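You operate a simulated robot arm through the tools that you are given. There is no shell and no other tool.

You are at the controls of a simulated two-armed robot. One attempt, no reset.

## Task
Form a 15 mm socket on the red-taped pipe.
Fine: set the depth knob, stand the pipe in the former ring, push the orange form button three times, press the release button, stand the pipe back in its pocket. Set down upright: what you pick out.

The check looks at the end state, three seconds after you hand in, the way a careful person would. Anything else that was tipped, shoved, dropped, spilled or broken makes it a failure.

## Robot
Two 7-joint arms with two-finger parallel grippers on one trunk that stands fixed in place. Base frame: the origin is at the foot of the trunk, x ahead of it, y to its left, z up. Lengths are in mm, angles in rad, forces in N, time in s.
The left shoulder is at [30, 119, 1110], the right one opposite. With the tool pointing down near the work surface each hand reaches from about 260 to 680 mm from the base axis, measured 20 degrees to its own side. Payload 3.43 kg a hand.
Tool frame (each hand has its own): the origin (TCP) lies between the finger pads and is the grasp point; the fingertips stand 30 mm ahead of it; z points along the fingers, y is the line along which they close. The gripper opens to 94 mm. The fingers are 28 mm wide and 10 mm thick; the gripper's body (50 by 96 mm) begins 55 mm behind the TCP.
Orientation is told as [roll, pitch, yaw] about the base's x, y, z axes, in that order, counted from this pose: with the fingers straight down and closing along the base's y, the tool's x points along the base's -x, its y along +y and its z along -z.

## Interface
- The arms move only by the tool servo_tool. It takes "left_moves", "right_moves" or both (then of equal length, played together; a hand with none holds still); each is a list of rows, each a list of 7 numbers: the shift along the tool's x, y, z in mm, then the turn, a rotation vector about the tool's x, y, z in rad, then the opening, from 0 (shut) to 1 (fully open). In form: [[tx, ty, tz, rx, ry, rz, grip], ...]. A call has 1 to 20 rows; each row shifts and turns the commanded pose from where the row before left it, along the tool's axes as they then stand. A row lasts 0.2 s, in which the tool goes at most 50 mm and 0.15 rad; a call with a longer step from one row to the next is refused whole, and so is a gripper value outside its range. A pose out of reach is approached as far as the arm can. The call stops where the force on the tool passes 90 N (or 10 N more than at its start, if that is more) or the arm is blocked; 0.2 s more then pass. The fingers move at their own pace (about 72 mm/s each) and stop on an object; they squeeze with about 35 N. The grip force told is the motor's: it shows also when the fingers shut on nothing. Time passes only in rows, and 0.2 s behind the last, so rows that do not move let the fingers close. The reply holds the time, the measured pose of the TCP, the force on the tool along the base axes, the opening and the grip force, in the units named above and with some noise, with the torque about the TCP (base axes, N m) and any sound that the robot's microphone picked up.
- Cameras (640 x 400 px; columns grow to the right, rows downward): "scene" is now at [33.4, -21.8, 1795.8]; the picture's right is [-0.37, -0.93, 0.00], its down [-0.80, 0.32, -0.50] and it looks along [0.47, -0.19, -0.86] (base axes); focal length 339 px, centre (320, 200). "left" rides on the left gripper at [76, -14, -102] in its tool frame; the picture's right is [0.18, 0.98, 0.00], its down [-0.75, 0.14, -0.64] and it looks along [-0.63, 0.12, 0.77] (tool axes); focal length 243 px, centre (320, 200). "right" rides on the right gripper at [76, 14, -103] in its tool frame; the picture's right is [-0.18, 0.98, 0.00], its down [-0.75, -0.14, -0.64] and it looks along [-0.63, -0.12, 0.77] (tool axes); focal length 243 px, centre (320, 200). There is no depth. A picture from a camera that has moved, and an enlarged one, comes with that camera's place and axes in the base frame and with its lens. The place of the scene camera against the robot may be out by one fixed shift of up to 12 mm in any direction.
- capture(camera): a new picture of that camera. The clock stands still meanwhile.
- move_column(by): slides the trunk up (or, below 0, down) by that many mm; the arms and the scene camera ride with it, the base frame stays. It gives what a move gives, with no picture.
- head_to(pan, tilt): turns the head with the scene camera to pan (to the left, within 2.496 rad either way) and tilt (down, from -0.506 to 1.204), counted from straight ahead of the robot. It gives what a move gives.
- close_up(camera, box): a new picture of the part [left, top, right, bottom] of that camera's present view, enlarged. The clock stands still meanwhile.
- sign_off(): hands the job in; it is judged then, once.

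Nothing tells you positions but the pictures and the camera data. Unless the task says otherwise, let go and move clear before handing in.

The tools are called after "Emit:" as name(argument=value, ...) on one line, values as JSON. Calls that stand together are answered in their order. servo_tool: Moves the arms, as the interface text tells. Its arguments: {"type":"object","properties":{"left_moves":{"type":"array","items":{"type":"array","items":{"type":"number"}}},"right_moves":{"type":"array","items":{"type":"array","items":{"type":"number"}}}},"required":[]} The other tools are called the same way: move_column (by) slides the trunk up or down; head_to (pan, tilt) turns the head that bears the scene camera; capture (camera) takes a picture; close_up (camera, box) takes an enlarged picture of a part of a camera's view; sign_off () hands the job in.

At the start:

```text
time: 0.0
left_position: [430.1, 2.4, 1225.3]
left_tcp_rot: [0.0, 0.001, -0.001]
left_wrist_force: [-0.1, 0.7, -0.4]
left_moment: [0.01, 0.0, 0.0]
left_grip_width: 93.8
left_gripper_force: 0.1
right_position: [367.2, -345.1, 1269.9]
right_tcp_rot: [0.0, 0.0, 0.0]
right_wrist_force: [-0.2, -0.2, 0.1]
right_moment: [0.06, -0.05, 0.01]
right_grip_width: 93.8
right_gripper_force: 0.0
trunk travel left (down, up): [-375.0, 35.0]
head pan, tilt: [-0.384, 1.042]
```

scene: 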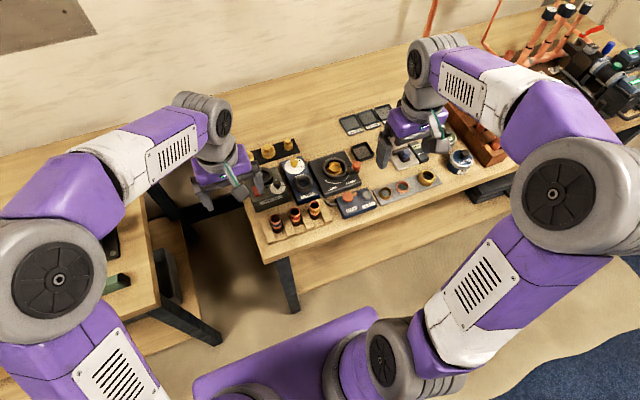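
right: 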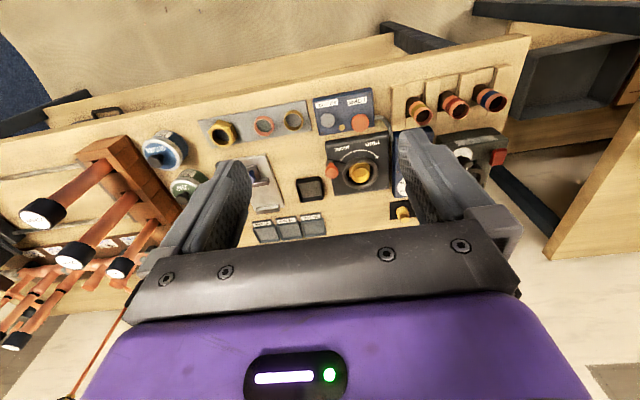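
left: 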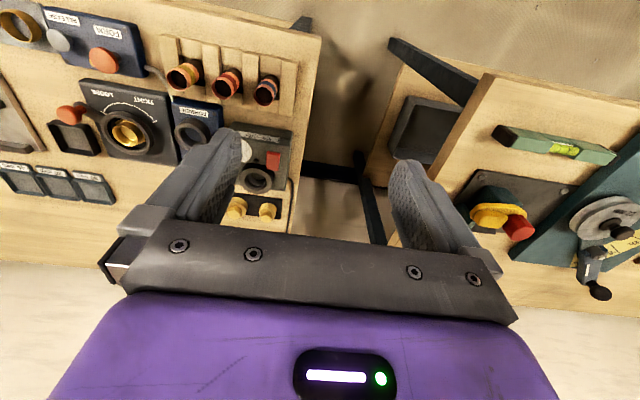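

I see a bench with three taped pipes in pockets, a control box with two buttons and several devices with dials and rings. I'll look more closely to read labels before moving anything.

Emit:
close_up(camera="left", box=[0, 0, 320, 200])

Emit:
close_up(camera="right", box=[300, 50, 540, 200])

Emit:
close_up(camera="scene", box=[230, 120, 390, 240])

Emit:
close_up(camera="left", box=[150, 20, 310, 120])

```text
2.00 times, centred on (160, 100) of left
camera zoom: at [353.1, -11.2, 1327.9], right [-0.18, 0.98, 0.0], down [0.75, 0.14, 0.64], along [0.63, 0.12, -0.77], focal length 485 px, centre (640, 400)
```

zoom: 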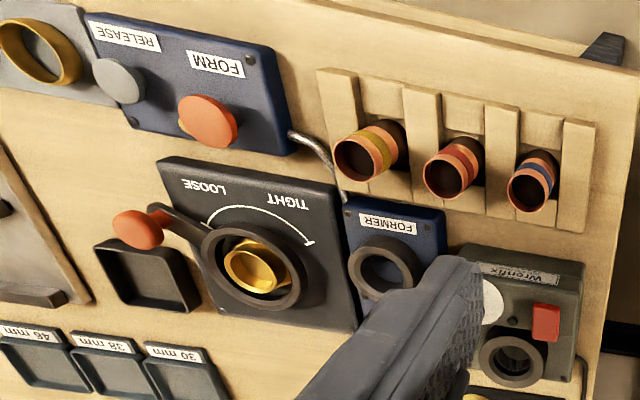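

```text
2.67 times, centred on (420, 125) of right
camera zoom: at [289.7, -331.0, 1373.5], right [0.18, 0.98, 0.0], down [0.75, -0.14, 0.64], along [0.63, -0.12, -0.77], focal length 647 px, centre (53, 400)
```

zoom: 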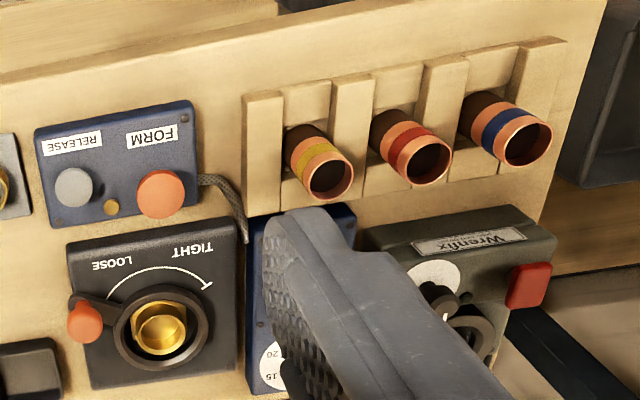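

```text
3.33 times, centred on (310, 180) of scene
camera zoom: at [33.4, -21.8, 1795.8], right [-0.37, -0.93, 0.0], down [-0.8, 0.32, -0.5], along [0.47, -0.19, -0.86], focal length 1130 px, centre (353, 267)
```

zoom: 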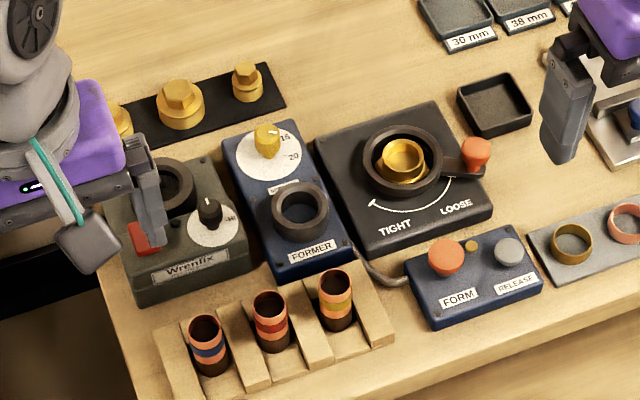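

```text
4.00 times, centred on (230, 70) of left
camera zoom: at [353.1, -11.2, 1327.9], right [-0.18, 0.98, 0.0], down [0.75, 0.14, 0.64], along [0.63, 0.12, -0.77], focal length 970 px, centre (680, 720)
```

zoom: 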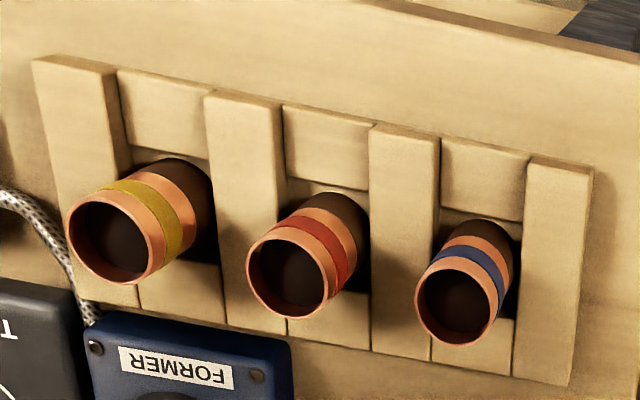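

The blue former (ring plus depth dial) sits beside the pipe rack, and the red-taped pipe is in the middle pocket, with its rim near (478, -128, 960). I'll move the left hand aside and bring the right camera over for a better look.

Emit:
servo_tool(left_moves=[[0, 50, 0, 0, 0, 0, 1], [0, 50, 0, 0, 0, 0, 1], [0, 50, 0, 0, 0, 0, 1], [0, 50, 0, 0, 0, 0, 1], [0, 20, 0, 0, 0, 0, 1]], right_moves=[[0, 0, 0, 0, 0, 0, 1], [0, 40, 0, 0, 0, 0, 1], [0, 40, 0, 0, 0, 0, 1], [0, 40, 0, 0, 0, 0, 1], [0, 20, 0, 0, 0, 0, 1]])

Emit:
capture(camera="right")

Emit:
capture(camera="scene")

```text
time: 1.2
left_position: [431.1, 224.0, 1223.2]
left_tcp_rot: [0.0, 0.001, 0.0]
left_wrist_force: [0.1, -0.2, -0.4]
left_moment: [0.04, 0.03, -0.02]
left_grip_width: 94.1
left_gripper_force: 0.1
right_position: [365.5, -205.1, 1269.4]
right_tcp_rot: [0.001, 0.0, 0.0]
right_wrist_force: [0.2, 0.4, 0.2]
right_moment: [0.04, -0.01, 0.02]
right_grip_width: 94.0
right_gripper_force: 0.1
trunk travel left (down, up): [-375.0, 35.0]
head pan, tilt: [-0.384, 1.042]
```

```text
taken
camera right: at [288.9, -191.1, 1372.3], right [0.18, 0.98, 0.0], down [0.75, -0.14, 0.64], along [0.63, -0.12, -0.77], focal length 243 px, centre (320, 200)
```

right: 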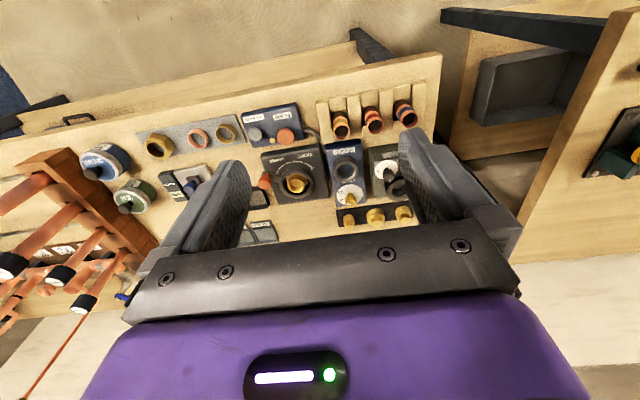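

```text
taken
camera scene: at [33.6, -22.0, 1795.8], right [-0.37, -0.93, 0.0], down [-0.8, 0.32, -0.5], along [0.47, -0.19, -0.86], focal length 339 px, centre (320, 200)
```

scene: 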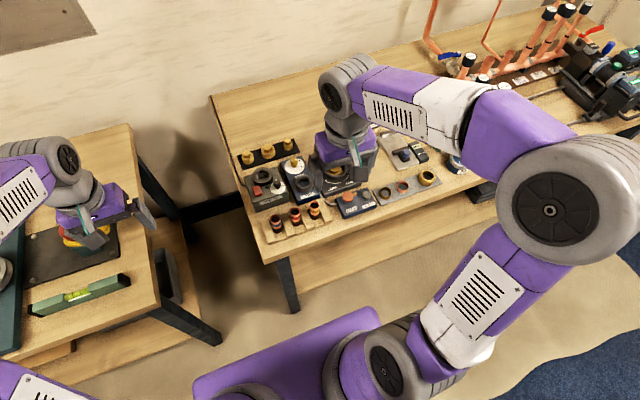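

Emit:
close_up(camera="right", box=[230, 60, 450, 230])

Emit:
close_up(camera="scene", box=[235, 135, 345, 245])

Emit:
close_up(camera="right", box=[310, 130, 420, 220])

Emit:
close_up(camera="scene", box=[275, 150, 325, 200])

```text
2.35 times, centred on (340, 145) of right
camera zoom: at [288.9, -191.1, 1372.3], right [0.18, 0.98, 0.0], down [0.75, -0.14, 0.64], along [0.63, -0.12, -0.77], focal length 571 px, centre (273, 329)
```

zoom: 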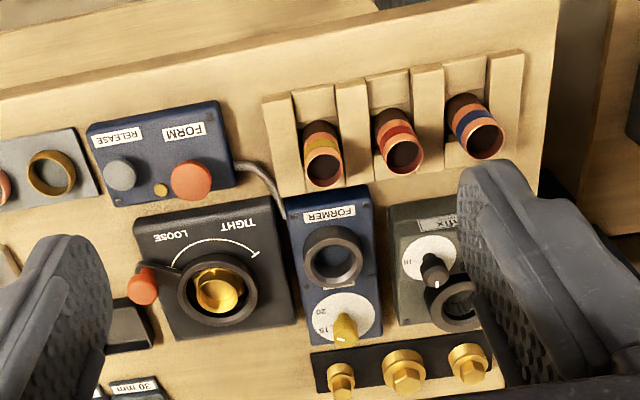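

```text
3.64 times, centred on (290, 190) of scene
camera zoom: at [33.6, -22.0, 1795.8], right [-0.37, -0.93, 0.0], down [-0.8, 0.32, -0.5], along [0.47, -0.19, -0.86], focal length 1233 px, centre (429, 236)
```

zoom: 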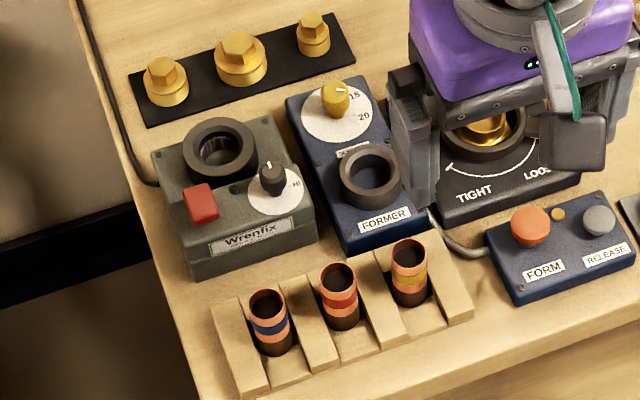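

```text
4.44 times, centred on (365, 175) of right
camera zoom: at [288.9, -191.1, 1372.3], right [0.18, 0.98, 0.0], down [0.75, -0.14, 0.64], along [0.63, -0.12, -0.77], focal length 1078 px, centre (120, 311)
```

zoom: 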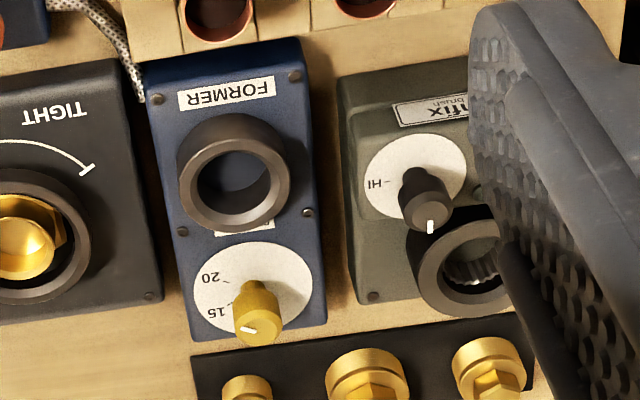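

```text
8.00 times, centred on (300, 175) of scene
camera zoom: at [33.6, -22.0, 1795.8], right [-0.37, -0.93, 0.0], down [-0.8, 0.32, -0.5], along [0.47, -0.19, -0.86], focal length 2712 px, centre (480, 400)
```

zoom: 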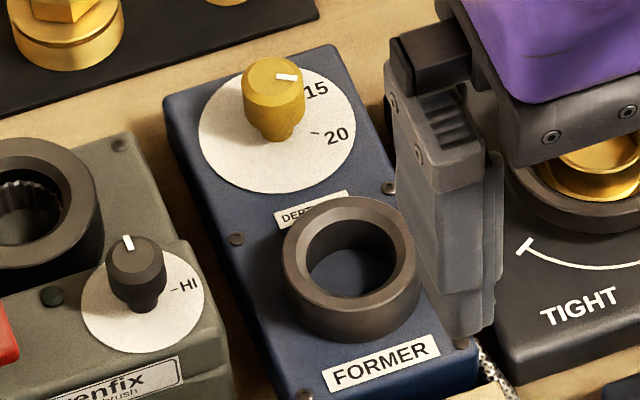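

The former's depth dial shows 15, 20 and more behind the yellow knob, at about (650, -187), with the ring at about (571, -190). I'll bring the right camera nearer to read the dial.

Emit:
servo_tool(right_moves=[[-39, 1, 25, 0, 0, 0, 1], [-39, 1, 25, 0, 0, 0, 1], [-39, 1, 25, 0, 0, 0, 1], [-39, 1, 25, 0, 0, 0, 1], [-39, 1, 25, 0, 0, 0, 1]])

Emit:
capture(camera="right")

Emit:
close_up(camera="right", box=[240, 80, 400, 180])

```text
time: 2.4
left_position: [432.0, 224.5, 1222.6]
left_tcp_rot: [0.0, 0.001, -0.002]
left_wrist_force: [-0.7, 0.6, -0.2]
left_moment: [0.02, 0.02, 0.0]
left_grip_width: 94.1
left_gripper_force: 0.1
right_position: [562.3, -201.3, 1141.9]
right_tcp_rot: [0.0, 0.001, 0.001]
right_wrist_force: [-0.1, -0.1, -0.4]
right_moment: [-0.01, 0.06, -0.01]
right_grip_width: 93.9
right_gripper_force: 0.1
trunk travel left (down, up): [-375.0, 35.0]
head pan, tilt: [-0.384, 1.042]
```

```text
taken
camera right: at [485.9, -186.6, 1246.3], right [0.18, 0.98, 0.0], down [0.75, -0.14, 0.64], along [0.63, -0.12, -0.77], focal length 243 px, centre (320, 200)
```

right: 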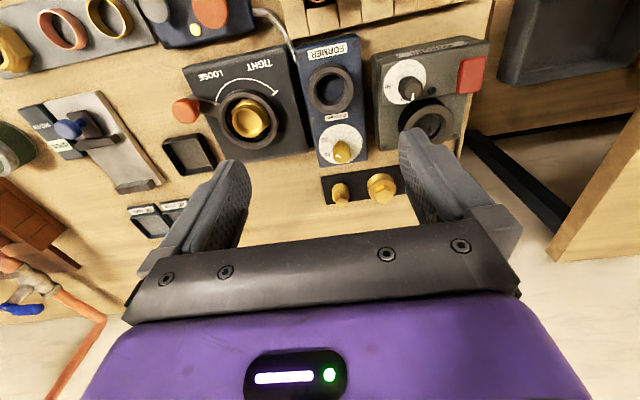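

```text
4.00 times, centred on (320, 130) of right
camera zoom: at [485.9, -186.6, 1246.3], right [0.18, 0.98, 0.0], down [0.75, -0.14, 0.64], along [0.63, -0.12, -0.77], focal length 970 px, centre (320, 480)
```

zoom: 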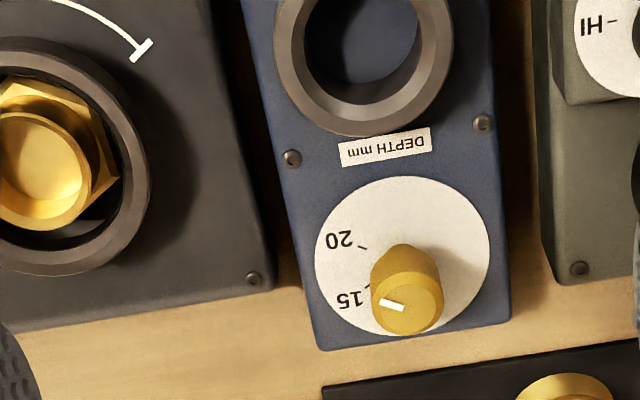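

The pointer is on the 20 mark, and 15 is about 60° counter-clockwise seen from above. The knob top is near (653, -187, 955). I'll move above it and pre-turn the wrist 30° clockwise.

Emit:
servo_tool(right_moves=[[-30, 5, 27, 0, 0, 0, 0.55], [-31, 5, 27, 0, 0, 0, 0.55], [-31, 4, 27, 0, 0, 0, 0.55], [0, 0, 0, 0, 0, 0.131, 0.55], [0, 0, 0, 0, 0, 0.131, 0.55], [0, 0, 0, 0, 0, 0.131, 0.55], [0, 0, 0, 0, 0, 0.131, 0.55], [0, 0, 0, 0, 0, 0, 0.55]])

Emit:
capture(camera="right")

Emit:
capture(camera="scene")

```text
time: 4.2
left_position: [431.5, 223.2, 1223.1]
left_tcp_rot: [0.002, 0.001, 0.001]
left_wrist_force: [-0.3, -0.4, -0.5]
left_moment: [-0.04, -0.02, -0.01]
left_grip_width: 93.7
left_gripper_force: 0.2
right_position: [653.9, -186.4, 1063.6]
right_tcp_rot: [0.0, -0.001, -0.526]
right_wrist_force: [-0.1, 0.7, 0.5]
right_moment: [0.02, -0.06, 0.03]
right_grip_width: 51.7
right_gripper_force: 0.0
trunk travel left (down, up): [-375.0, 35.0]
head pan, tilt: [-0.384, 1.042]
```

```text
taken
camera right: at [594.2, -136.4, 1167.8], right [0.65, 0.76, 0.0], down [0.58, -0.5, 0.64], along [0.49, -0.42, -0.77], focal length 243 px, centre (320, 200)
```

right: 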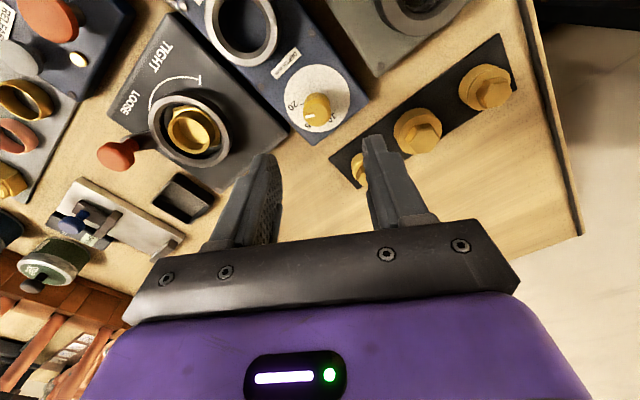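

```text
taken
camera scene: at [33.9, -21.7, 1795.8], right [-0.37, -0.93, 0.0], down [-0.8, 0.32, -0.5], along [0.47, -0.19, -0.86], focal length 339 px, centre (320, 200)
```

scene: 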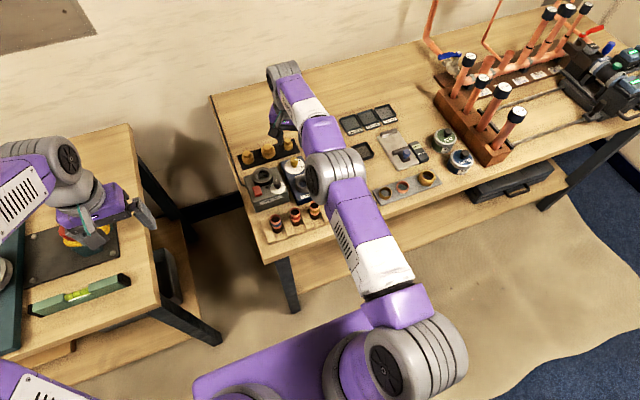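

Emit:
close_up(camera="right", box=[260, 50, 380, 125])

Emit:
close_up(camera="right", box=[220, 50, 420, 225])

```text
5.33 times, centred on (320, 88) of right
camera zoom: at [594.2, -136.4, 1167.8], right [0.65, 0.76, 0.0], down [0.58, -0.5, 0.64], along [0.49, -0.42, -0.77], focal length 1294 px, centre (320, 800)
```

zoom: 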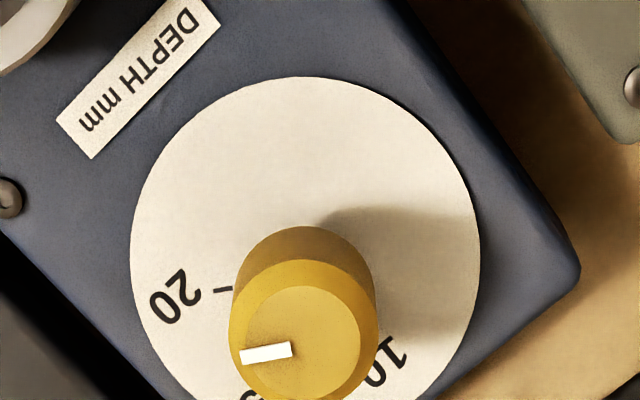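

```text
2.29 times, centred on (320, 138) of right
camera zoom: at [594.2, -136.4, 1167.8], right [0.65, 0.76, 0.0], down [0.58, -0.5, 0.64], along [0.49, -0.42, -0.77], focal length 555 px, centre (320, 343)
```

zoom: 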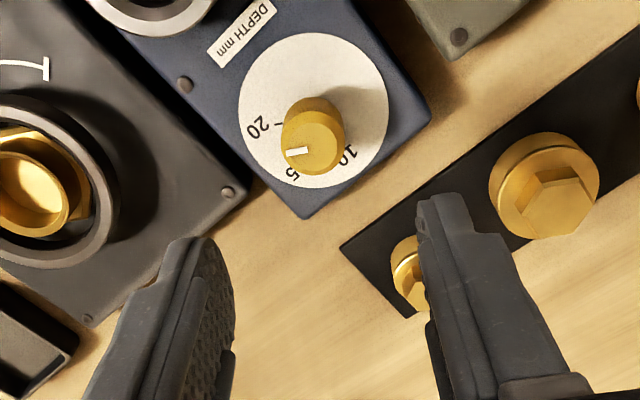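

Now I can see marks 20, 15 and 10 spaced about 60° apart, with the pointer on 20. I'll lower over the knob with the fingers half open and check before gripping.

Emit:
servo_tool(right_moves=[[-1, -1.7, 20, 0, 0, 0, 0.55], [0, 0, 25, 0, 0, 0, 0.55], [0, 0, 25, 0, 0, 0, 0.55], [0, 0, 15, 0, 0, 0, 0.55], [0, 0, 10, 0, 0, 0, 0.55], [0, 0, 8, 0, 0, 0, 0.55], [0, 0, 0, 0, 0, 0, 0.55]])

Emit:
capture(camera="right")

Emit:
close_up(camera="scene", box=[235, 125, 345, 195])

```text
time: 5.8
left_position: [431.3, 223.8, 1222.6]
left_tcp_rot: [-0.001, 0.001, 0.001]
left_wrist_force: [0.1, 0.2, 0.1]
left_moment: [0.02, -0.02, -0.02]
left_grip_width: 94.2
left_gripper_force: 0.0
right_position: [646.6, -188.4, 960.9]
right_tcp_rot: [-0.002, 0.0, -0.523]
right_wrist_force: [0.3, -0.2, 1.3]
right_moment: [-0.01, 0.0, 0.02]
right_grip_width: 51.4
right_gripper_force: 0.0
right hand out of reach, approached as far as the arm can: row 4
trunk travel left (down, up): [-375.0, 35.0]
head pan, tilt: [-0.384, 1.042]
```

```text
taken
camera right: at [587.7, -137.8, 1063.9], right [0.65, 0.76, 0.0], down [0.58, -0.5, 0.64], along [0.49, -0.42, -0.77], focal length 243 px, centre (320, 200)
```

right: 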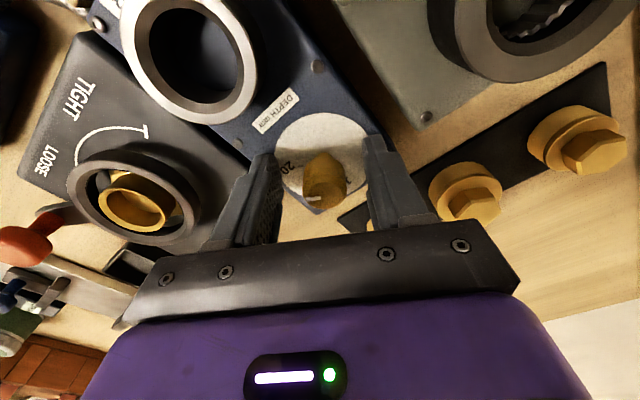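

```text
5.71 times, centred on (290, 160) of scene
camera zoom: at [33.4, -21.8, 1795.8], right [-0.37, -0.93, 0.0], down [-0.8, 0.32, -0.5], along [0.47, -0.19, -0.86], focal length 1937 px, centre (491, 429)
```

zoom: 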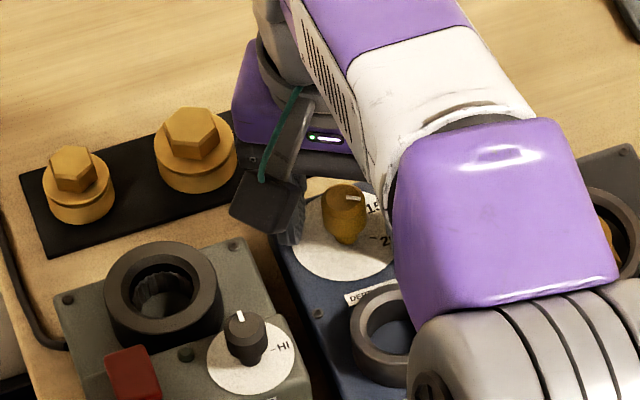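

The arm runs out of reach about 7 mm short of the knob axis at this height. I'll raise the hand and lower the trunk by 100 mm so the shoulder sits closer to the wrist height.

Emit:
servo_tool(right_moves=[[0, 0, -20, 0, 0, 0, 0.55], [0, 0, -30, 0, 0, 0, 0.55], [0, 0, -50, 0, 0, 0, 0.55], [0, 0, -50, 0, 0, 0, 0.55], [0, 0, 0, 0, 0, 0, 0.55]])

Emit:
move_column(by=-100)

Emit:
capture(camera="scene")

Emit:
capture(camera="right")

```text
time: 7.0
left_position: [431.4, 223.9, 1223.1]
left_tcp_rot: [0.0, 0.0, 0.0]
left_wrist_force: [1.1, -0.4, -0.5]
left_moment: [-0.01, 0.01, 0.02]
left_grip_width: 94.2
left_gripper_force: 0.0
right_position: [651.5, -189.5, 1110.1]
right_tcp_rot: [-0.001, 0.0, -0.524]
right_wrist_force: [0.6, -0.6, -0.1]
right_moment: [0.0, -0.01, 0.0]
right_grip_width: 51.5
right_gripper_force: 0.0
right hand out of reach, approached as far as the arm can: row 3
trunk travel left (down, up): [-375.0, 35.0]
head pan, tilt: [-0.384, 1.042]
```

```text
time: 8.3
left_position: [430.6, 223.4, 1123.0]
left_tcp_rot: [-0.001, 0.001, 0.0]
left_wrist_force: [0.6, -0.5, -0.2]
left_moment: [-0.03, -0.01, 0.02]
left_grip_width: 93.8
left_gripper_force: 0.1
right_position: [652.0, -189.8, 1010.6]
right_tcp_rot: [0.0, 0.0, -0.524]
right_wrist_force: [0.2, 0.2, -0.5]
right_moment: [0.0, 0.03, 0.02]
right_grip_width: 51.8
right_gripper_force: 0.0
trunk travel left (down, up): [-275.0, 135.0]
head pan, tilt: [-0.384, 1.042]
```

```text
taken
camera scene: at [33.3, -21.8, 1696.0], right [-0.37, -0.93, 0.0], down [-0.8, 0.32, -0.5], along [0.47, -0.19, -0.86], focal length 339 px, centre (320, 200)
```

scene: 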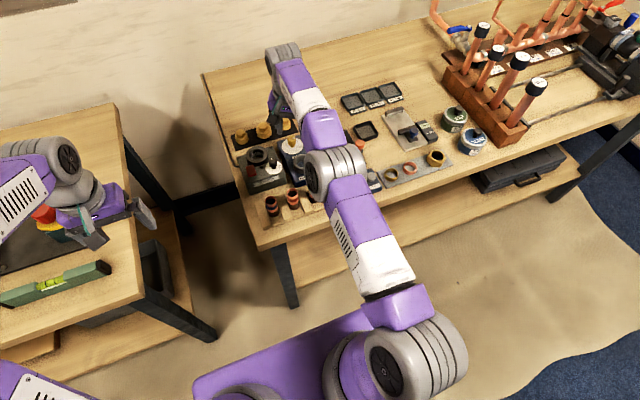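

```text
taken
camera right: at [592.0, -139.1, 1114.0], right [0.65, 0.76, 0.0], down [0.58, -0.5, 0.64], along [0.49, -0.42, -0.77], focal length 243 px, centre (320, 200)
```

right: 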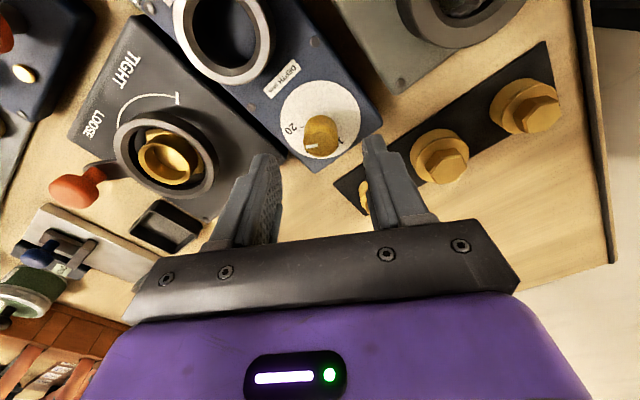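

With the trunk lowered the hand sits at x=652, over the knob. I'll descend again onto it.

Emit:
servo_tool(right_moves=[[-1.5, 1, 15, 0, 0, 0, 0.55], [0, 0, 15, 0, 0, 0, 0.55], [0, 0, 12, 0, 0, 0, 0.55], [0, 0, 8, 0, 0, 0, 0.55], [0, 0, 0, 0, 0, 0, 0.55]])

Emit:
capture(camera="right")

Emit:
close_up(camera="right", box=[230, 100, 430, 225])

```text
time: 9.5
left_position: [430.5, 223.3, 1123.4]
left_tcp_rot: [0.0, 0.0, -0.001]
left_wrist_force: [0.5, -0.1, -0.1]
left_moment: [-0.01, 0.02, -0.02]
left_grip_width: 94.0
left_gripper_force: 0.0
right_position: [653.6, -188.9, 960.5]
right_tcp_rot: [0.002, -0.002, -0.524]
right_wrist_force: [0.1, -0.4, 1.0]
right_moment: [-0.04, 0.04, 0.01]
right_grip_width: 51.7
right_gripper_force: 0.1
trunk travel left (down, up): [-275.0, 135.0]
head pan, tilt: [-0.384, 1.042]
```

```text
taken
camera right: at [594.1, -138.5, 1063.2], right [0.65, 0.76, 0.0], down [0.58, -0.5, 0.64], along [0.49, -0.42, -0.77], focal length 243 px, centre (320, 200)
```

right: 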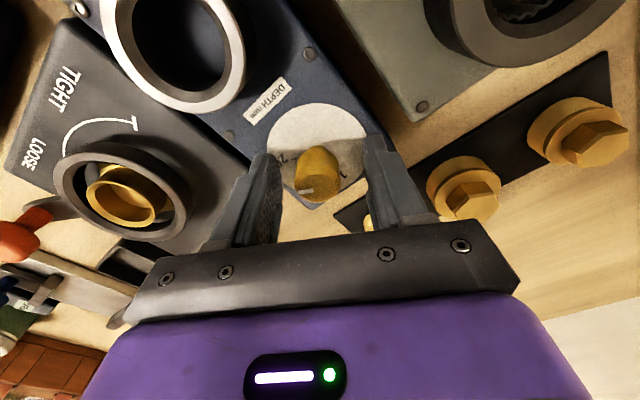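

```text
3.20 times, centred on (330, 162) of right
camera zoom: at [594.1, -138.5, 1063.2], right [0.65, 0.76, 0.0], down [0.58, -0.5, 0.64], along [0.49, -0.42, -0.77], focal length 776 px, centre (288, 320)
```

zoom: 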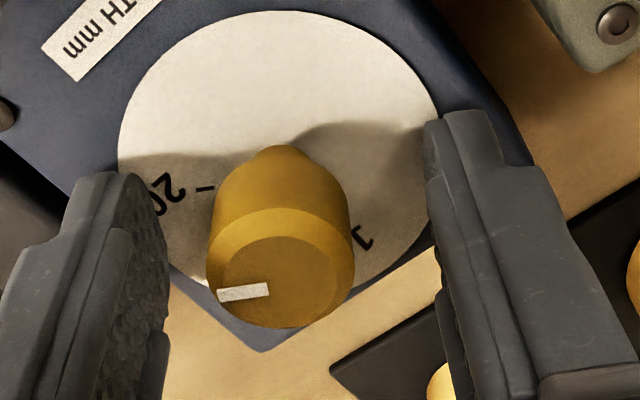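

The knob is centred between the fingers. I'll close on it.

Emit:
servo_tool(right_moves=[[0, 0, 2, 0, 0, 0, 0.4], [0, 0, 0, 0, 0, 0, 0.2], [0, 0, 0, 0, 0, 0, 0.1], [0, 0, 0, 0, 0, 0, 0.1], [0, 0, 0, 0, 0, 0, 0.1]])

```text
time: 10.7
left_position: [430.1, 224.4, 1123.3]
left_tcp_rot: [0.0, 0.0, 0.0]
left_wrist_force: [0.3, 0.3, -0.5]
left_moment: [0.0, 0.04, -0.02]
left_grip_width: 94.1
left_gripper_force: 0.1
right_position: [652.4, -189.0, 960.7]
right_tcp_rot: [0.001, -0.005, -0.523]
right_wrist_force: [6.9, -1.1, 19.0]
right_moment: [-0.4, 0.78, 0.08]
right_grip_width: 23.7
right_gripper_force: 45.2
trunk travel left (down, up): [-275.0, 135.0]
head pan, tilt: [-0.384, 1.042]
```

The knob is gripped (23.7 mm). I'll ease up the small downward load and turn +60° counter-clockwise.

Emit:
servo_tool(right_moves=[[0, 0, -2, 0, 0, 0, 0.1], [0, 0, 0, 0, 0, -0.13, 0.1], [0, 0, 0, 0, 0, -0.13, 0.1], [0, 0, 0, 0, 0, -0.13, 0.1], [0, 0, 0, 0, 0, -0.13, 0.1], [0, 0, 0, 0, 0, -0.13, 0.1], [0, 0, 0, 0, 0, -0.13, 0.1], [0, 0, 0, 0, 0, -0.13, 0.1], [0, 0, 0, 0, 0, -0.13, 0.1], [0, 0, 0, 0, 0, 0, 0.1], [0, 0, 0, 0, 0, 0, 0.1]])

Emit:
capture(camera="right")

Emit:
close_up(camera="right", box=[230, 100, 430, 225])

```text
time: 13.1
left_position: [432.1, 225.7, 1122.9]
left_tcp_rot: [-0.002, 0.001, 0.0]
left_wrist_force: [0.5, -0.4, 0.3]
left_moment: [-0.01, 0.0, 0.02]
left_grip_width: 94.1
left_gripper_force: 0.1
right_position: [652.6, -186.7, 959.1]
right_tcp_rot: [0.003, -0.001, 0.517]
right_wrist_force: [3.1, 16.0, 3.2]
right_moment: [0.16, -0.28, -0.05]
right_grip_width: 24.1
right_gripper_force: 44.3
trunk travel left (down, up): [-275.0, 135.0]
head pan, tilt: [-0.384, 1.042]
```

```text
taken
camera right: at [579.0, -212.0, 1063.3], right [-0.33, 0.94, 0.0], down [0.73, 0.25, 0.64], along [0.61, 0.21, -0.77], focal length 243 px, centre (320, 200)
```

right: 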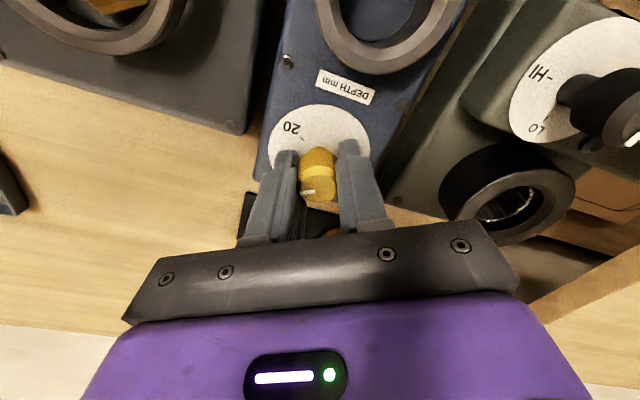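

```text
3.20 times, centred on (330, 162) of right
camera zoom: at [579.0, -212.0, 1063.3], right [-0.33, 0.94, 0.0], down [0.73, 0.25, 0.64], along [0.61, 0.21, -0.77], focal length 776 px, centre (288, 320)
```

zoom: 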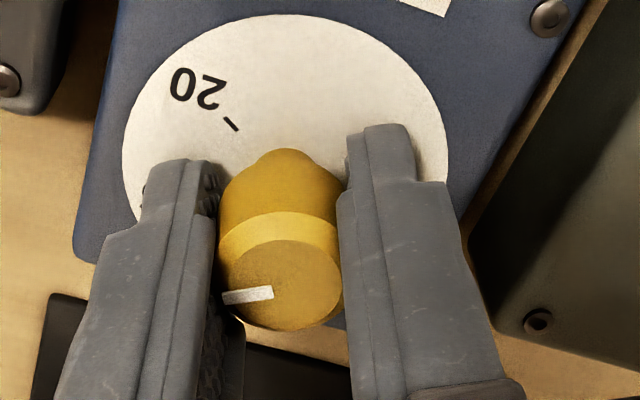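

The knob turned with the hand. I'll release, lift, and read the pointer.

Emit:
servo_tool(right_moves=[[0, 0, 0, 0, 0, 0, 0.3], [0, 0, 0, 0, 0, 0, 0.55], [0, 0, 0, 0, 0, 0, 0.55], [0, 0, -20, 0, 0, 0, 0.55], [0, 0, -30, 0, 0, 0, 0.55], [0, 0, -30, 0, 0, 0, 0.55], [0, 0, 0, 0, 0, 0, 0.55]])

Emit:
close_up(camera="right", box=[260, 80, 380, 155])

Emit:
close_up(camera="right", box=[200, 50, 440, 200])

```text
time: 14.7
left_position: [432.0, 222.8, 1123.0]
left_tcp_rot: [0.0, -0.001, 0.0]
left_wrist_force: [0.7, 0.3, -0.5]
left_moment: [-0.02, -0.03, 0.0]
left_grip_width: 93.9
left_gripper_force: 0.1
right_position: [648.1, -191.1, 1037.2]
right_tcp_rot: [0.002, 0.0, 0.517]
right_wrist_force: [0.0, 0.9, -0.1]
right_moment: [0.01, 0.04, 0.01]
right_grip_width: 51.7
right_gripper_force: 0.0
right hand out of reach, approached as far as the arm can: row 6
trunk travel left (down, up): [-275.0, 135.0]
head pan, tilt: [-0.384, 1.042]
```

```text
5.33 times, centred on (320, 118) of right
camera zoom: at [574.5, -216.1, 1140.6], right [-0.33, 0.95, 0.0], down [0.73, 0.25, 0.64], along [0.61, 0.21, -0.77], focal length 1294 px, centre (320, 640)
```

zoom: 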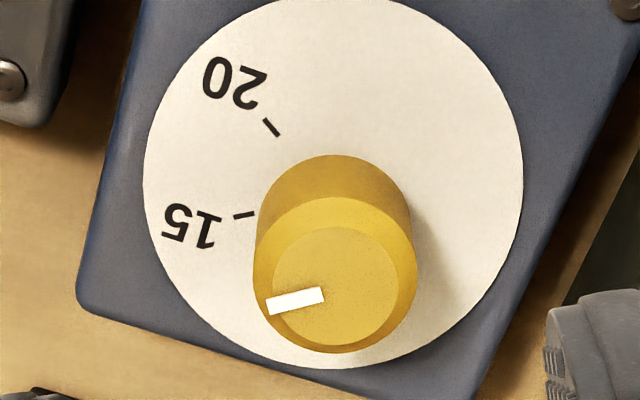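

```text
2.67 times, centred on (320, 125) of right
camera zoom: at [574.5, -216.1, 1140.6], right [-0.33, 0.95, 0.0], down [0.73, 0.25, 0.64], along [0.61, 0.21, -0.77], focal length 647 px, centre (320, 400)
```

zoom: 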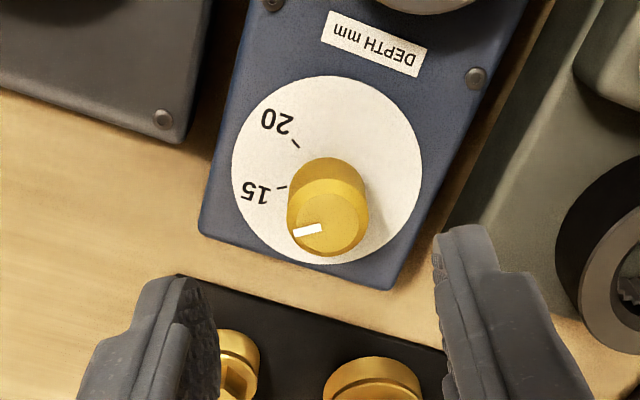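

Emit:
close_up(camera="right", box=[284, 108, 348, 148])

Emit:
close_up(camera="scene", box=[250, 120, 330, 170])

```text
10.00 times, centred on (316, 128) of right
camera zoom: at [574.5, -216.1, 1140.6], right [-0.33, 0.95, 0.0], down [0.73, 0.25, 0.64], along [0.61, 0.21, -0.77], focal length 2426 px, centre (360, 920)
```

zoom: 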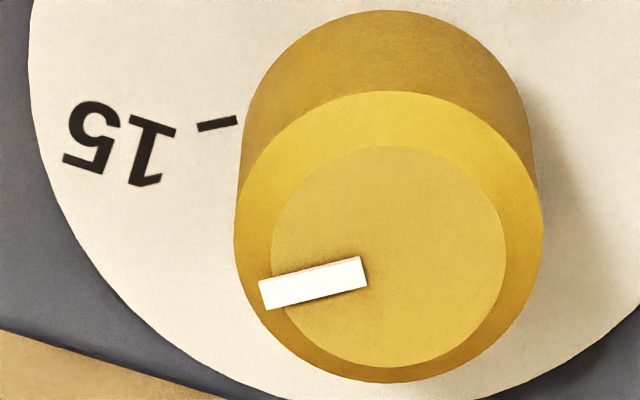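

```text
8.00 times, centred on (290, 145) of scene
camera zoom: at [34.1, -21.8, 1695.8], right [-0.37, -0.93, 0.0], down [-0.8, 0.32, -0.5], along [0.47, -0.19, -0.86], focal length 2712 px, centre (560, 640)
```

zoom: 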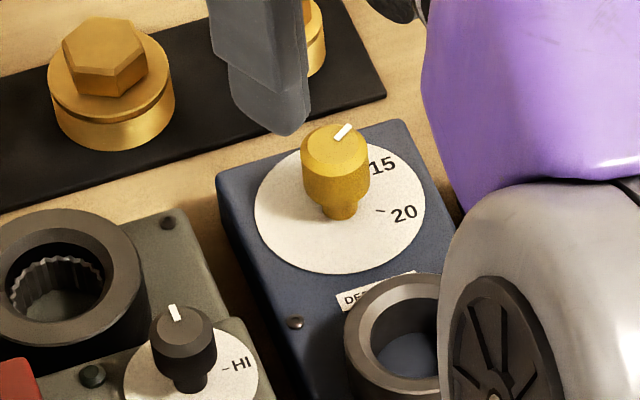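

The pointer now matches the 15 tick within about 2°. Next I'll go look at the red pipe in its pocket.

Emit:
servo_tool(right_moves=[[0, 0, -15, 0, 0, 0.13, 1], [0, 0, -15, 0, 0, 0.13, 1], [0, 0, -15, 0, 0, 0.13, 1], [0, 0, 0, 0, 0, 0.127, 1], [40, 11, 0, 0, 0, 0, 1], [42, 11, 0, 0, 0, 0, 1], [42, 13, 0, 0, 0, 0, 1], [42, 13, 0, 0, 0, 0, 1], [42, 13, 0, 0, 0, 0, 1], [0, 0, 0, 0, 0, 0, 1]])

Emit:
capture(camera="right")

Emit:
close_up(camera="right", box=[200, 60, 440, 210])

Emit:
capture(camera="scene")

```text
time: 16.9
left_position: [431.3, 223.7, 1124.0]
left_tcp_rot: [-0.001, 0.001, 0.001]
left_wrist_force: [-0.7, -0.1, 0.4]
left_moment: [0.01, 0.0, 0.0]
left_grip_width: 93.8
left_gripper_force: 0.0
right_position: [627.1, -139.1, 1117.7]
right_tcp_rot: [-0.001, 0.002, -0.002]
right_wrist_force: [0.7, -0.4, -0.7]
right_moment: [0.01, 0.03, 0.0]
right_grip_width: 93.8
right_gripper_force: 0.0
right hand out of reach, approached as far as the arm can: row 2, 3, 5, 6, 7, 8, 9
trunk travel left (down, up): [-275.0, 135.0]
head pan, tilt: [-0.384, 1.042]
```

```text
taken
camera right: at [551.4, -124.5, 1222.3], right [0.18, 0.98, 0.0], down [0.75, -0.14, 0.64], along [0.63, -0.12, -0.77], focal length 243 px, centre (320, 200)
```

right: 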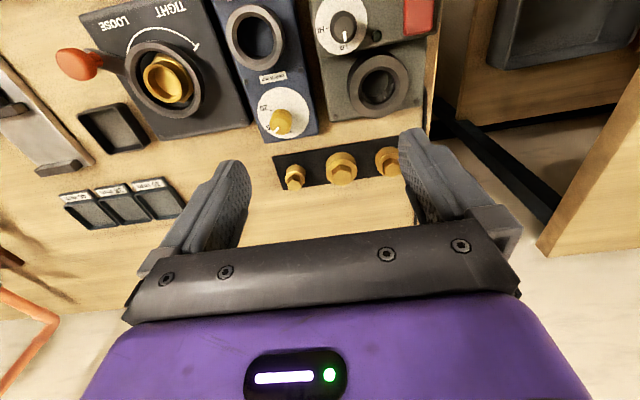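

```text
2.67 times, centred on (320, 135) of right
camera zoom: at [551.4, -124.5, 1222.3], right [0.18, 0.98, 0.0], down [0.75, -0.14, 0.64], along [0.63, -0.12, -0.77], focal length 647 px, centre (320, 373)
```

zoom: 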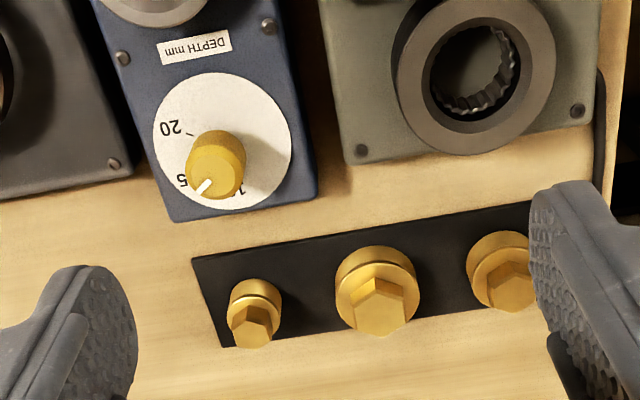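

```text
taken
camera scene: at [33.8, -22.3, 1695.8], right [-0.37, -0.93, 0.0], down [-0.8, 0.32, -0.5], along [0.47, -0.19, -0.86], focal length 339 px, centre (320, 200)
```

scene: 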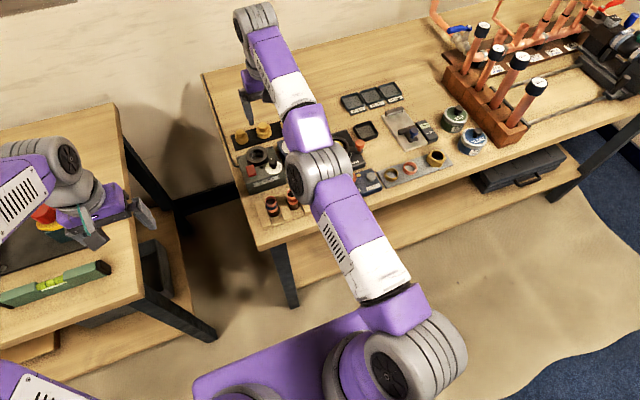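

The arm lagged at its stretched limit and the hand is at (627, -139, 1118). I'll make a small move to see how it responds.

Emit:
servo_tool(right_moves=[[10, 0, 10, 0, 0, 0, 1], [10, 0, 10, 0, 0, 0, 1], [0, 0, 0, 0, 0, 0, 1]])

```text
time: 17.7
left_position: [430.8, 224.4, 1122.7]
left_tcp_rot: [0.0, 0.0, 0.0]
left_wrist_force: [-0.4, -0.2, 0.6]
left_moment: [-0.01, 0.03, 0.0]
left_grip_width: 93.9
left_gripper_force: 0.1
right_position: [629.1, -134.7, 1107.6]
right_tcp_rot: [0.0, 0.001, -0.001]
right_wrist_force: [0.3, -0.2, 0.2]
right_moment: [0.02, 0.03, 0.0]
right_grip_width: 94.2
right_gripper_force: 0.0
right hand out of reach, approached as far as the arm can: row 1, 2
trunk travel left (down, up): [-275.0, 135.0]
head pan, tilt: [-0.384, 1.042]
```

Emit:
servo_tool(right_moves=[[45, 0, 0, 0, 0, 0, 1], [0, 0, 0, 0, 0, 0, 1]])

```text
time: 18.3
left_position: [430.8, 223.9, 1123.1]
left_tcp_rot: [0.001, -0.001, -0.001]
left_wrist_force: [-1.0, -0.5, -0.5]
left_moment: [0.03, -0.01, 0.01]
left_grip_width: 93.9
left_gripper_force: 0.1
right_position: [628.4, -132.0, 1114.8]
right_tcp_rot: [0.0, 0.003, 0.0]
right_wrist_force: [-0.8, 0.3, 0.3]
right_moment: [-0.01, 0.03, 0.03]
right_grip_width: 94.1
right_gripper_force: 0.0
right hand out of reach, approached as far as the arm can: row 1
trunk travel left (down, up): [-275.0, 135.0]
head pan, tilt: [-0.384, 1.042]
```

The command seems to have run inward while the elbow stayed locked straight. I'll bring the command back out and then downward, which should let the elbow flex.

Emit:
servo_tool(right_moves=[[-45, 0, 0, 0, 0, 0, 1], [-45, 0, 0, 0, 0, 0, 1], [-45, 0, 0, 0, 0, 0, 1], [-45, 0, 0, 0, 0, 0, 1], [-45, 0, 0, 0, 0, 0, 1], [0, 0, 0, 0, 0, 0, 1]])

```text
time: 19.7
left_position: [430.7, 223.9, 1123.9]
left_tcp_rot: [0.001, 0.001, 0.0]
left_wrist_force: [0.8, 0.1, -0.3]
left_moment: [0.0, 0.03, -0.01]
left_grip_width: 94.2
left_gripper_force: 0.1
right_position: [640.7, -145.3, 1081.4]
right_tcp_rot: [0.0, 0.0, 0.001]
right_wrist_force: [-0.4, -1.1, -0.3]
right_moment: [0.01, 0.0, -0.03]
right_grip_width: 93.8
right_gripper_force: 0.2
right hand out of reach, approached as far as the arm can: row 1, 2, 3, 4, 5
trunk travel left (down, up): [-275.0, 135.0]
head pan, tilt: [-0.384, 1.042]
```

Emit:
servo_tool(right_moves=[[0, 0, 0, 0, 0, 0, 1], [0, 0, 15, 0, 0, 0, 1], [0, 0, 15, 0, 0, 0, 1], [0, 0, 0, 0, 0, 0, 1]])

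```text
time: 20.7
left_position: [430.4, 223.3, 1121.9]
left_tcp_rot: [-0.001, -0.001, 0.0]
left_wrist_force: [0.3, -0.8, -0.3]
left_moment: [0.0, -0.02, -0.01]
left_grip_width: 94.0
left_gripper_force: 0.1
right_position: [642.5, -144.2, 1054.7]
right_tcp_rot: [-0.001, 0.0, -0.001]
right_wrist_force: [0.5, -0.6, -0.7]
right_moment: [0.0, -0.07, 0.01]
right_grip_width: 94.3
right_gripper_force: 0.1
trunk travel left (down, up): [-275.0, 135.0]
head pan, tilt: [-0.384, 1.042]
```

The flag cleared. I'll test a small inward move.

Emit:
servo_tool(right_moves=[[10, 0, 3, 0, 0, 0, 1], [10, 0, 0, 0, 0, 0, 1], [0, 0, 0, 0, 0, 0, 1]])

```text
time: 21.5
left_position: [431.6, 223.9, 1122.3]
left_tcp_rot: [-0.001, -0.001, 0.001]
left_wrist_force: [-0.1, 0.1, -0.5]
left_moment: [0.02, 0.02, 0.0]
left_grip_width: 93.9
left_gripper_force: 0.1
right_position: [643.2, -143.1, 1053.0]
right_tcp_rot: [0.0, 0.0, -0.001]
right_wrist_force: [0.3, 0.1, -0.3]
right_moment: [0.01, 0.0, -0.01]
right_grip_width: 94.1
right_gripper_force: 0.1
right hand out of reach, approached as far as the arm can: row 1, 2
trunk travel left (down, up): [-275.0, 135.0]
head pan, tilt: [-0.384, 1.042]
```

Emit:
servo_tool(right_moves=[[0, 0, 10, 0, 0, 0, 0.5], [0, 0, 10, 0, 0, 0, 0.5], [0, 0, 10, 0, 0, 0, 0.5], [0, 0, 0, 0, 0, 0, 0.5]])

```text
time: 22.5
left_position: [430.7, 223.9, 1123.9]
left_tcp_rot: [0.0, 0.0, -0.001]
left_wrist_force: [-0.1, -0.3, 0.0]
left_moment: [0.03, 0.0, 0.02]
left_grip_width: 94.3
left_gripper_force: 0.1
right_position: [645.6, -142.8, 1024.0]
right_tcp_rot: [0.001, 0.001, 0.0]
right_wrist_force: [0.2, -0.1, 0.3]
right_moment: [0.01, -0.02, 0.03]
right_grip_width: 46.9
right_gripper_force: 0.0
right hand out of reach, approached as far as the arm can: row 3
trunk travel left (down, up): [-275.0, 135.0]
head pan, tilt: [-0.384, 1.042]
```

Emit:
head_to(pan=-0.5, tilt=0.75)

Emit:
capture(camera="scene")

Emit:
capture(camera="left")

Emit:
capture(camera="right")

```text
time: 23.3
left_position: [431.1, 224.8, 1122.9]
left_tcp_rot: [0.0, 0.0, 0.001]
left_wrist_force: [-0.1, -0.4, -0.1]
left_moment: [-0.03, 0.01, 0.0]
left_grip_width: 93.8
left_gripper_force: 0.0
right_position: [647.0, -143.2, 1023.2]
right_tcp_rot: [-0.001, 0.002, 0.0]
right_wrist_force: [-0.5, -0.4, -0.4]
right_moment: [0.0, 0.01, -0.03]
right_grip_width: 47.0
right_gripper_force: 0.0
trunk travel left (down, up): [-275.0, 135.0]
head pan, tilt: [-0.499, 0.75]
```

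```text
taken
camera scene: at [44.1, -36.3, 1717.8], right [-0.48, -0.88, 0.0], down [-0.6, 0.33, -0.73], along [0.64, -0.35, -0.68], focal length 339 px, centre (320, 200)
```

scene: 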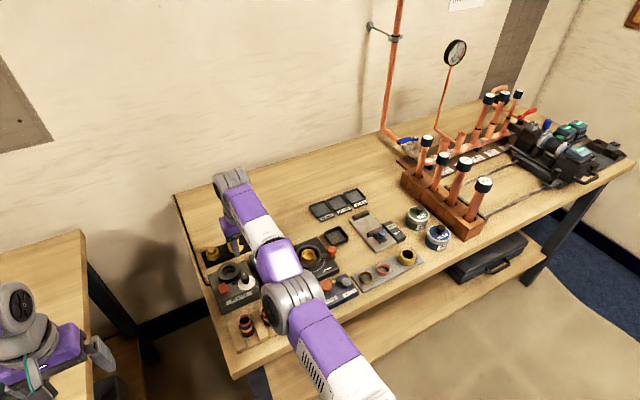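

```text
taken
camera left: at [354.6, 209.9, 1225.7], right [-0.18, 0.98, 0.0], down [0.75, 0.14, 0.64], along [0.63, 0.12, -0.77], focal length 243 px, centre (320, 200)
```

left: 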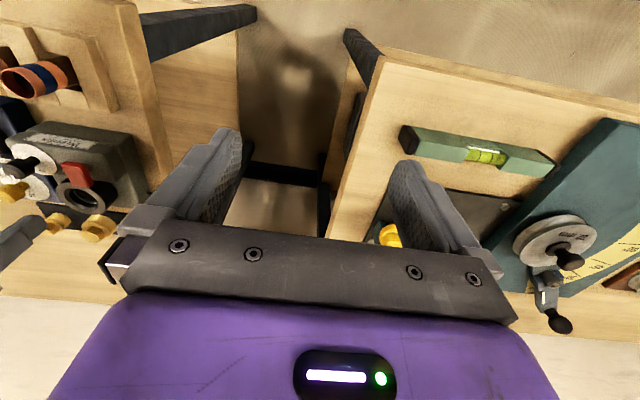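

```text
taken
camera right: at [570.0, -129.3, 1127.1], right [0.18, 0.98, 0.0], down [0.75, -0.14, 0.64], along [0.63, -0.12, -0.77], focal length 243 px, centre (320, 200)
```

right: 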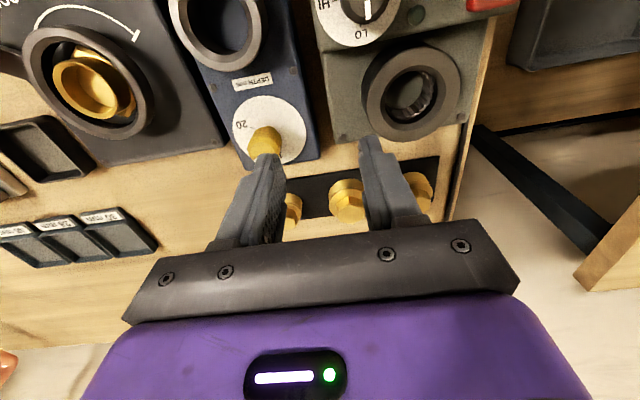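

The elbow appears raised and not fully straight, so the block is more likely a joint limit that the lowered trunk brought on. I'll raise the trunk back up and retrace toward where the arm moved freely.

Emit:
move_column(by=100)

Emit:
servo_tool(right_moves=[[0, -15, -5, 0, 0, 0, 0.5], [5, -15, -5, 0, 0, 0, 0.5], [10, -15, -5, 0, 0, 0, 0.5], [10, -15, 0, 0, 0, 0, 0.5], [0, 0, 0, 0, 0, 0, 0.5]])

```text
time: 24.6
left_position: [432.4, 224.3, 1223.4]
left_tcp_rot: [-0.001, 0.001, -0.002]
left_wrist_force: [-0.3, 0.5, 0.2]
left_moment: [0.02, -0.01, 0.01]
left_grip_width: 93.8
left_gripper_force: 0.1
right_position: [646.1, -144.0, 1122.7]
right_tcp_rot: [0.0, 0.002, 0.001]
right_wrist_force: [0.0, -1.3, -0.1]
right_moment: [-0.03, 0.03, 0.03]
right_grip_width: 47.0
right_gripper_force: 0.1
trunk travel left (down, up): [-375.0, 35.0]
head pan, tilt: [-0.499, 0.75]
```

```text
time: 25.9
left_position: [431.9, 223.7, 1223.4]
left_tcp_rot: [-0.001, 0.0, 0.0]
left_wrist_force: [0.5, 0.0, -0.2]
left_moment: [-0.01, -0.01, -0.01]
left_grip_width: 93.8
left_gripper_force: 0.2
right_position: [643.2, -205.3, 1141.7]
right_tcp_rot: [0.002, 0.002, 0.0]
right_wrist_force: [0.5, 0.1, -0.2]
right_moment: [-0.02, 0.0, 0.0]
right_grip_width: 46.9
right_gripper_force: 0.1
right hand out of reach, approached as far as the arm can: row 2, 3, 4
trunk travel left (down, up): [-375.0, 35.0]
head pan, tilt: [-0.499, 0.75]
```

The reach surface behaves as if the elbow is fully straight. Moving down relative to the shoulder looked like it flexed the elbow slightly, so I'll go down well above the knob while pulling inward.

Emit:
servo_tool(right_moves=[[0, 0, 20, 0, 0, 0, 0.5], [0, 0, 20, 0, 0, 0, 0.5], [0, 0, 20, 0, 0, 0, 0.5], [0, 0, 20, 0, 0, 0, 0.5], [0, 0, 20, 0, 0, 0, 0.5], [0, 0, 20, 0, 0, 0, 0.5], [0, 0, 0, 0, 0, 0, 0.5]])

```text
time: 27.4
left_position: [431.2, 223.9, 1224.0]
left_tcp_rot: [0.001, -0.001, 0.001]
left_wrist_force: [-0.9, 0.1, 0.3]
left_moment: [-0.01, 0.01, 0.02]
left_grip_width: 94.4
left_gripper_force: 0.0
right_position: [649.5, -206.6, 1025.8]
right_tcp_rot: [0.0, 0.002, 0.0]
right_wrist_force: [0.3, 0.0, -0.4]
right_moment: [0.01, 0.01, -0.03]
right_grip_width: 47.1
right_gripper_force: 0.1
right hand out of reach, approached as far as the arm can: row 1, 3
trunk travel left (down, up): [-375.0, 35.0]
head pan, tilt: [-0.499, 0.75]
```

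Emit:
servo_tool(right_moves=[[5, 0, 0, 0, 0, 0, 0.5], [5, 0, 0, 0, 0, 0, 0.5], [5, 0, 0, 0, 0, 0, 0.5], [0, 0, 0, 0, 0, 0, 0.5]])

```text
time: 28.4
left_position: [431.5, 223.5, 1223.9]
left_tcp_rot: [0.0, -0.001, 0.0]
left_wrist_force: [0.4, -0.5, 0.2]
left_moment: [0.02, 0.02, 0.0]
left_grip_width: 94.0
left_gripper_force: 0.1
right_position: [648.7, -206.7, 1026.2]
right_tcp_rot: [0.0, 0.003, 0.0]
right_wrist_force: [0.9, -0.7, 0.0]
right_moment: [0.02, 0.02, 0.01]
right_grip_width: 47.1
right_gripper_force: 0.0
right hand out of reach, approached as far as the arm can: row 1, 2, 3
trunk travel left (down, up): [-375.0, 35.0]
head pan, tilt: [-0.499, 0.75]
```

Straight inward moves are still refused. I'll lift clear and try tilting the tool to work the elbow out of its straight position.

Emit:
servo_tool(right_moves=[[0, 0, -20, 0, 0, 0, 0.5], [0, 0, -20, 0, 0, 0, 0.5], [0, 0, -20, 0, 0, 0, 0.5], [0, 0, 0, 0, -0.14, 0, 0.5], [0, 0, 0, 0, -0.14, 0, 0.5], [0, 0, 0, 0, -0.14, 0, 0.5], [0, 0, 0, 0, 0, 0, 0.5]])

```text
time: 30.1
left_position: [431.3, 224.0, 1222.9]
left_tcp_rot: [-0.002, 0.002, -0.001]
left_wrist_force: [0.4, -0.3, 0.3]
left_moment: [0.0, -0.01, 0.03]
left_grip_width: 93.8
left_gripper_force: 0.0
right_position: [733.4, -210.2, 1088.2]
right_tcp_rot: [-0.002, -0.419, 0.001]
right_wrist_force: [0.5, 0.2, -0.2]
right_moment: [0.01, 0.0, -0.04]
right_grip_width: 47.0
right_gripper_force: 0.1
right hand out of reach, approached as far as the arm can: row 4, 5, 6
trunk travel left (down, up): [-375.0, 35.0]
head pan, tilt: [-0.499, 0.75]
```

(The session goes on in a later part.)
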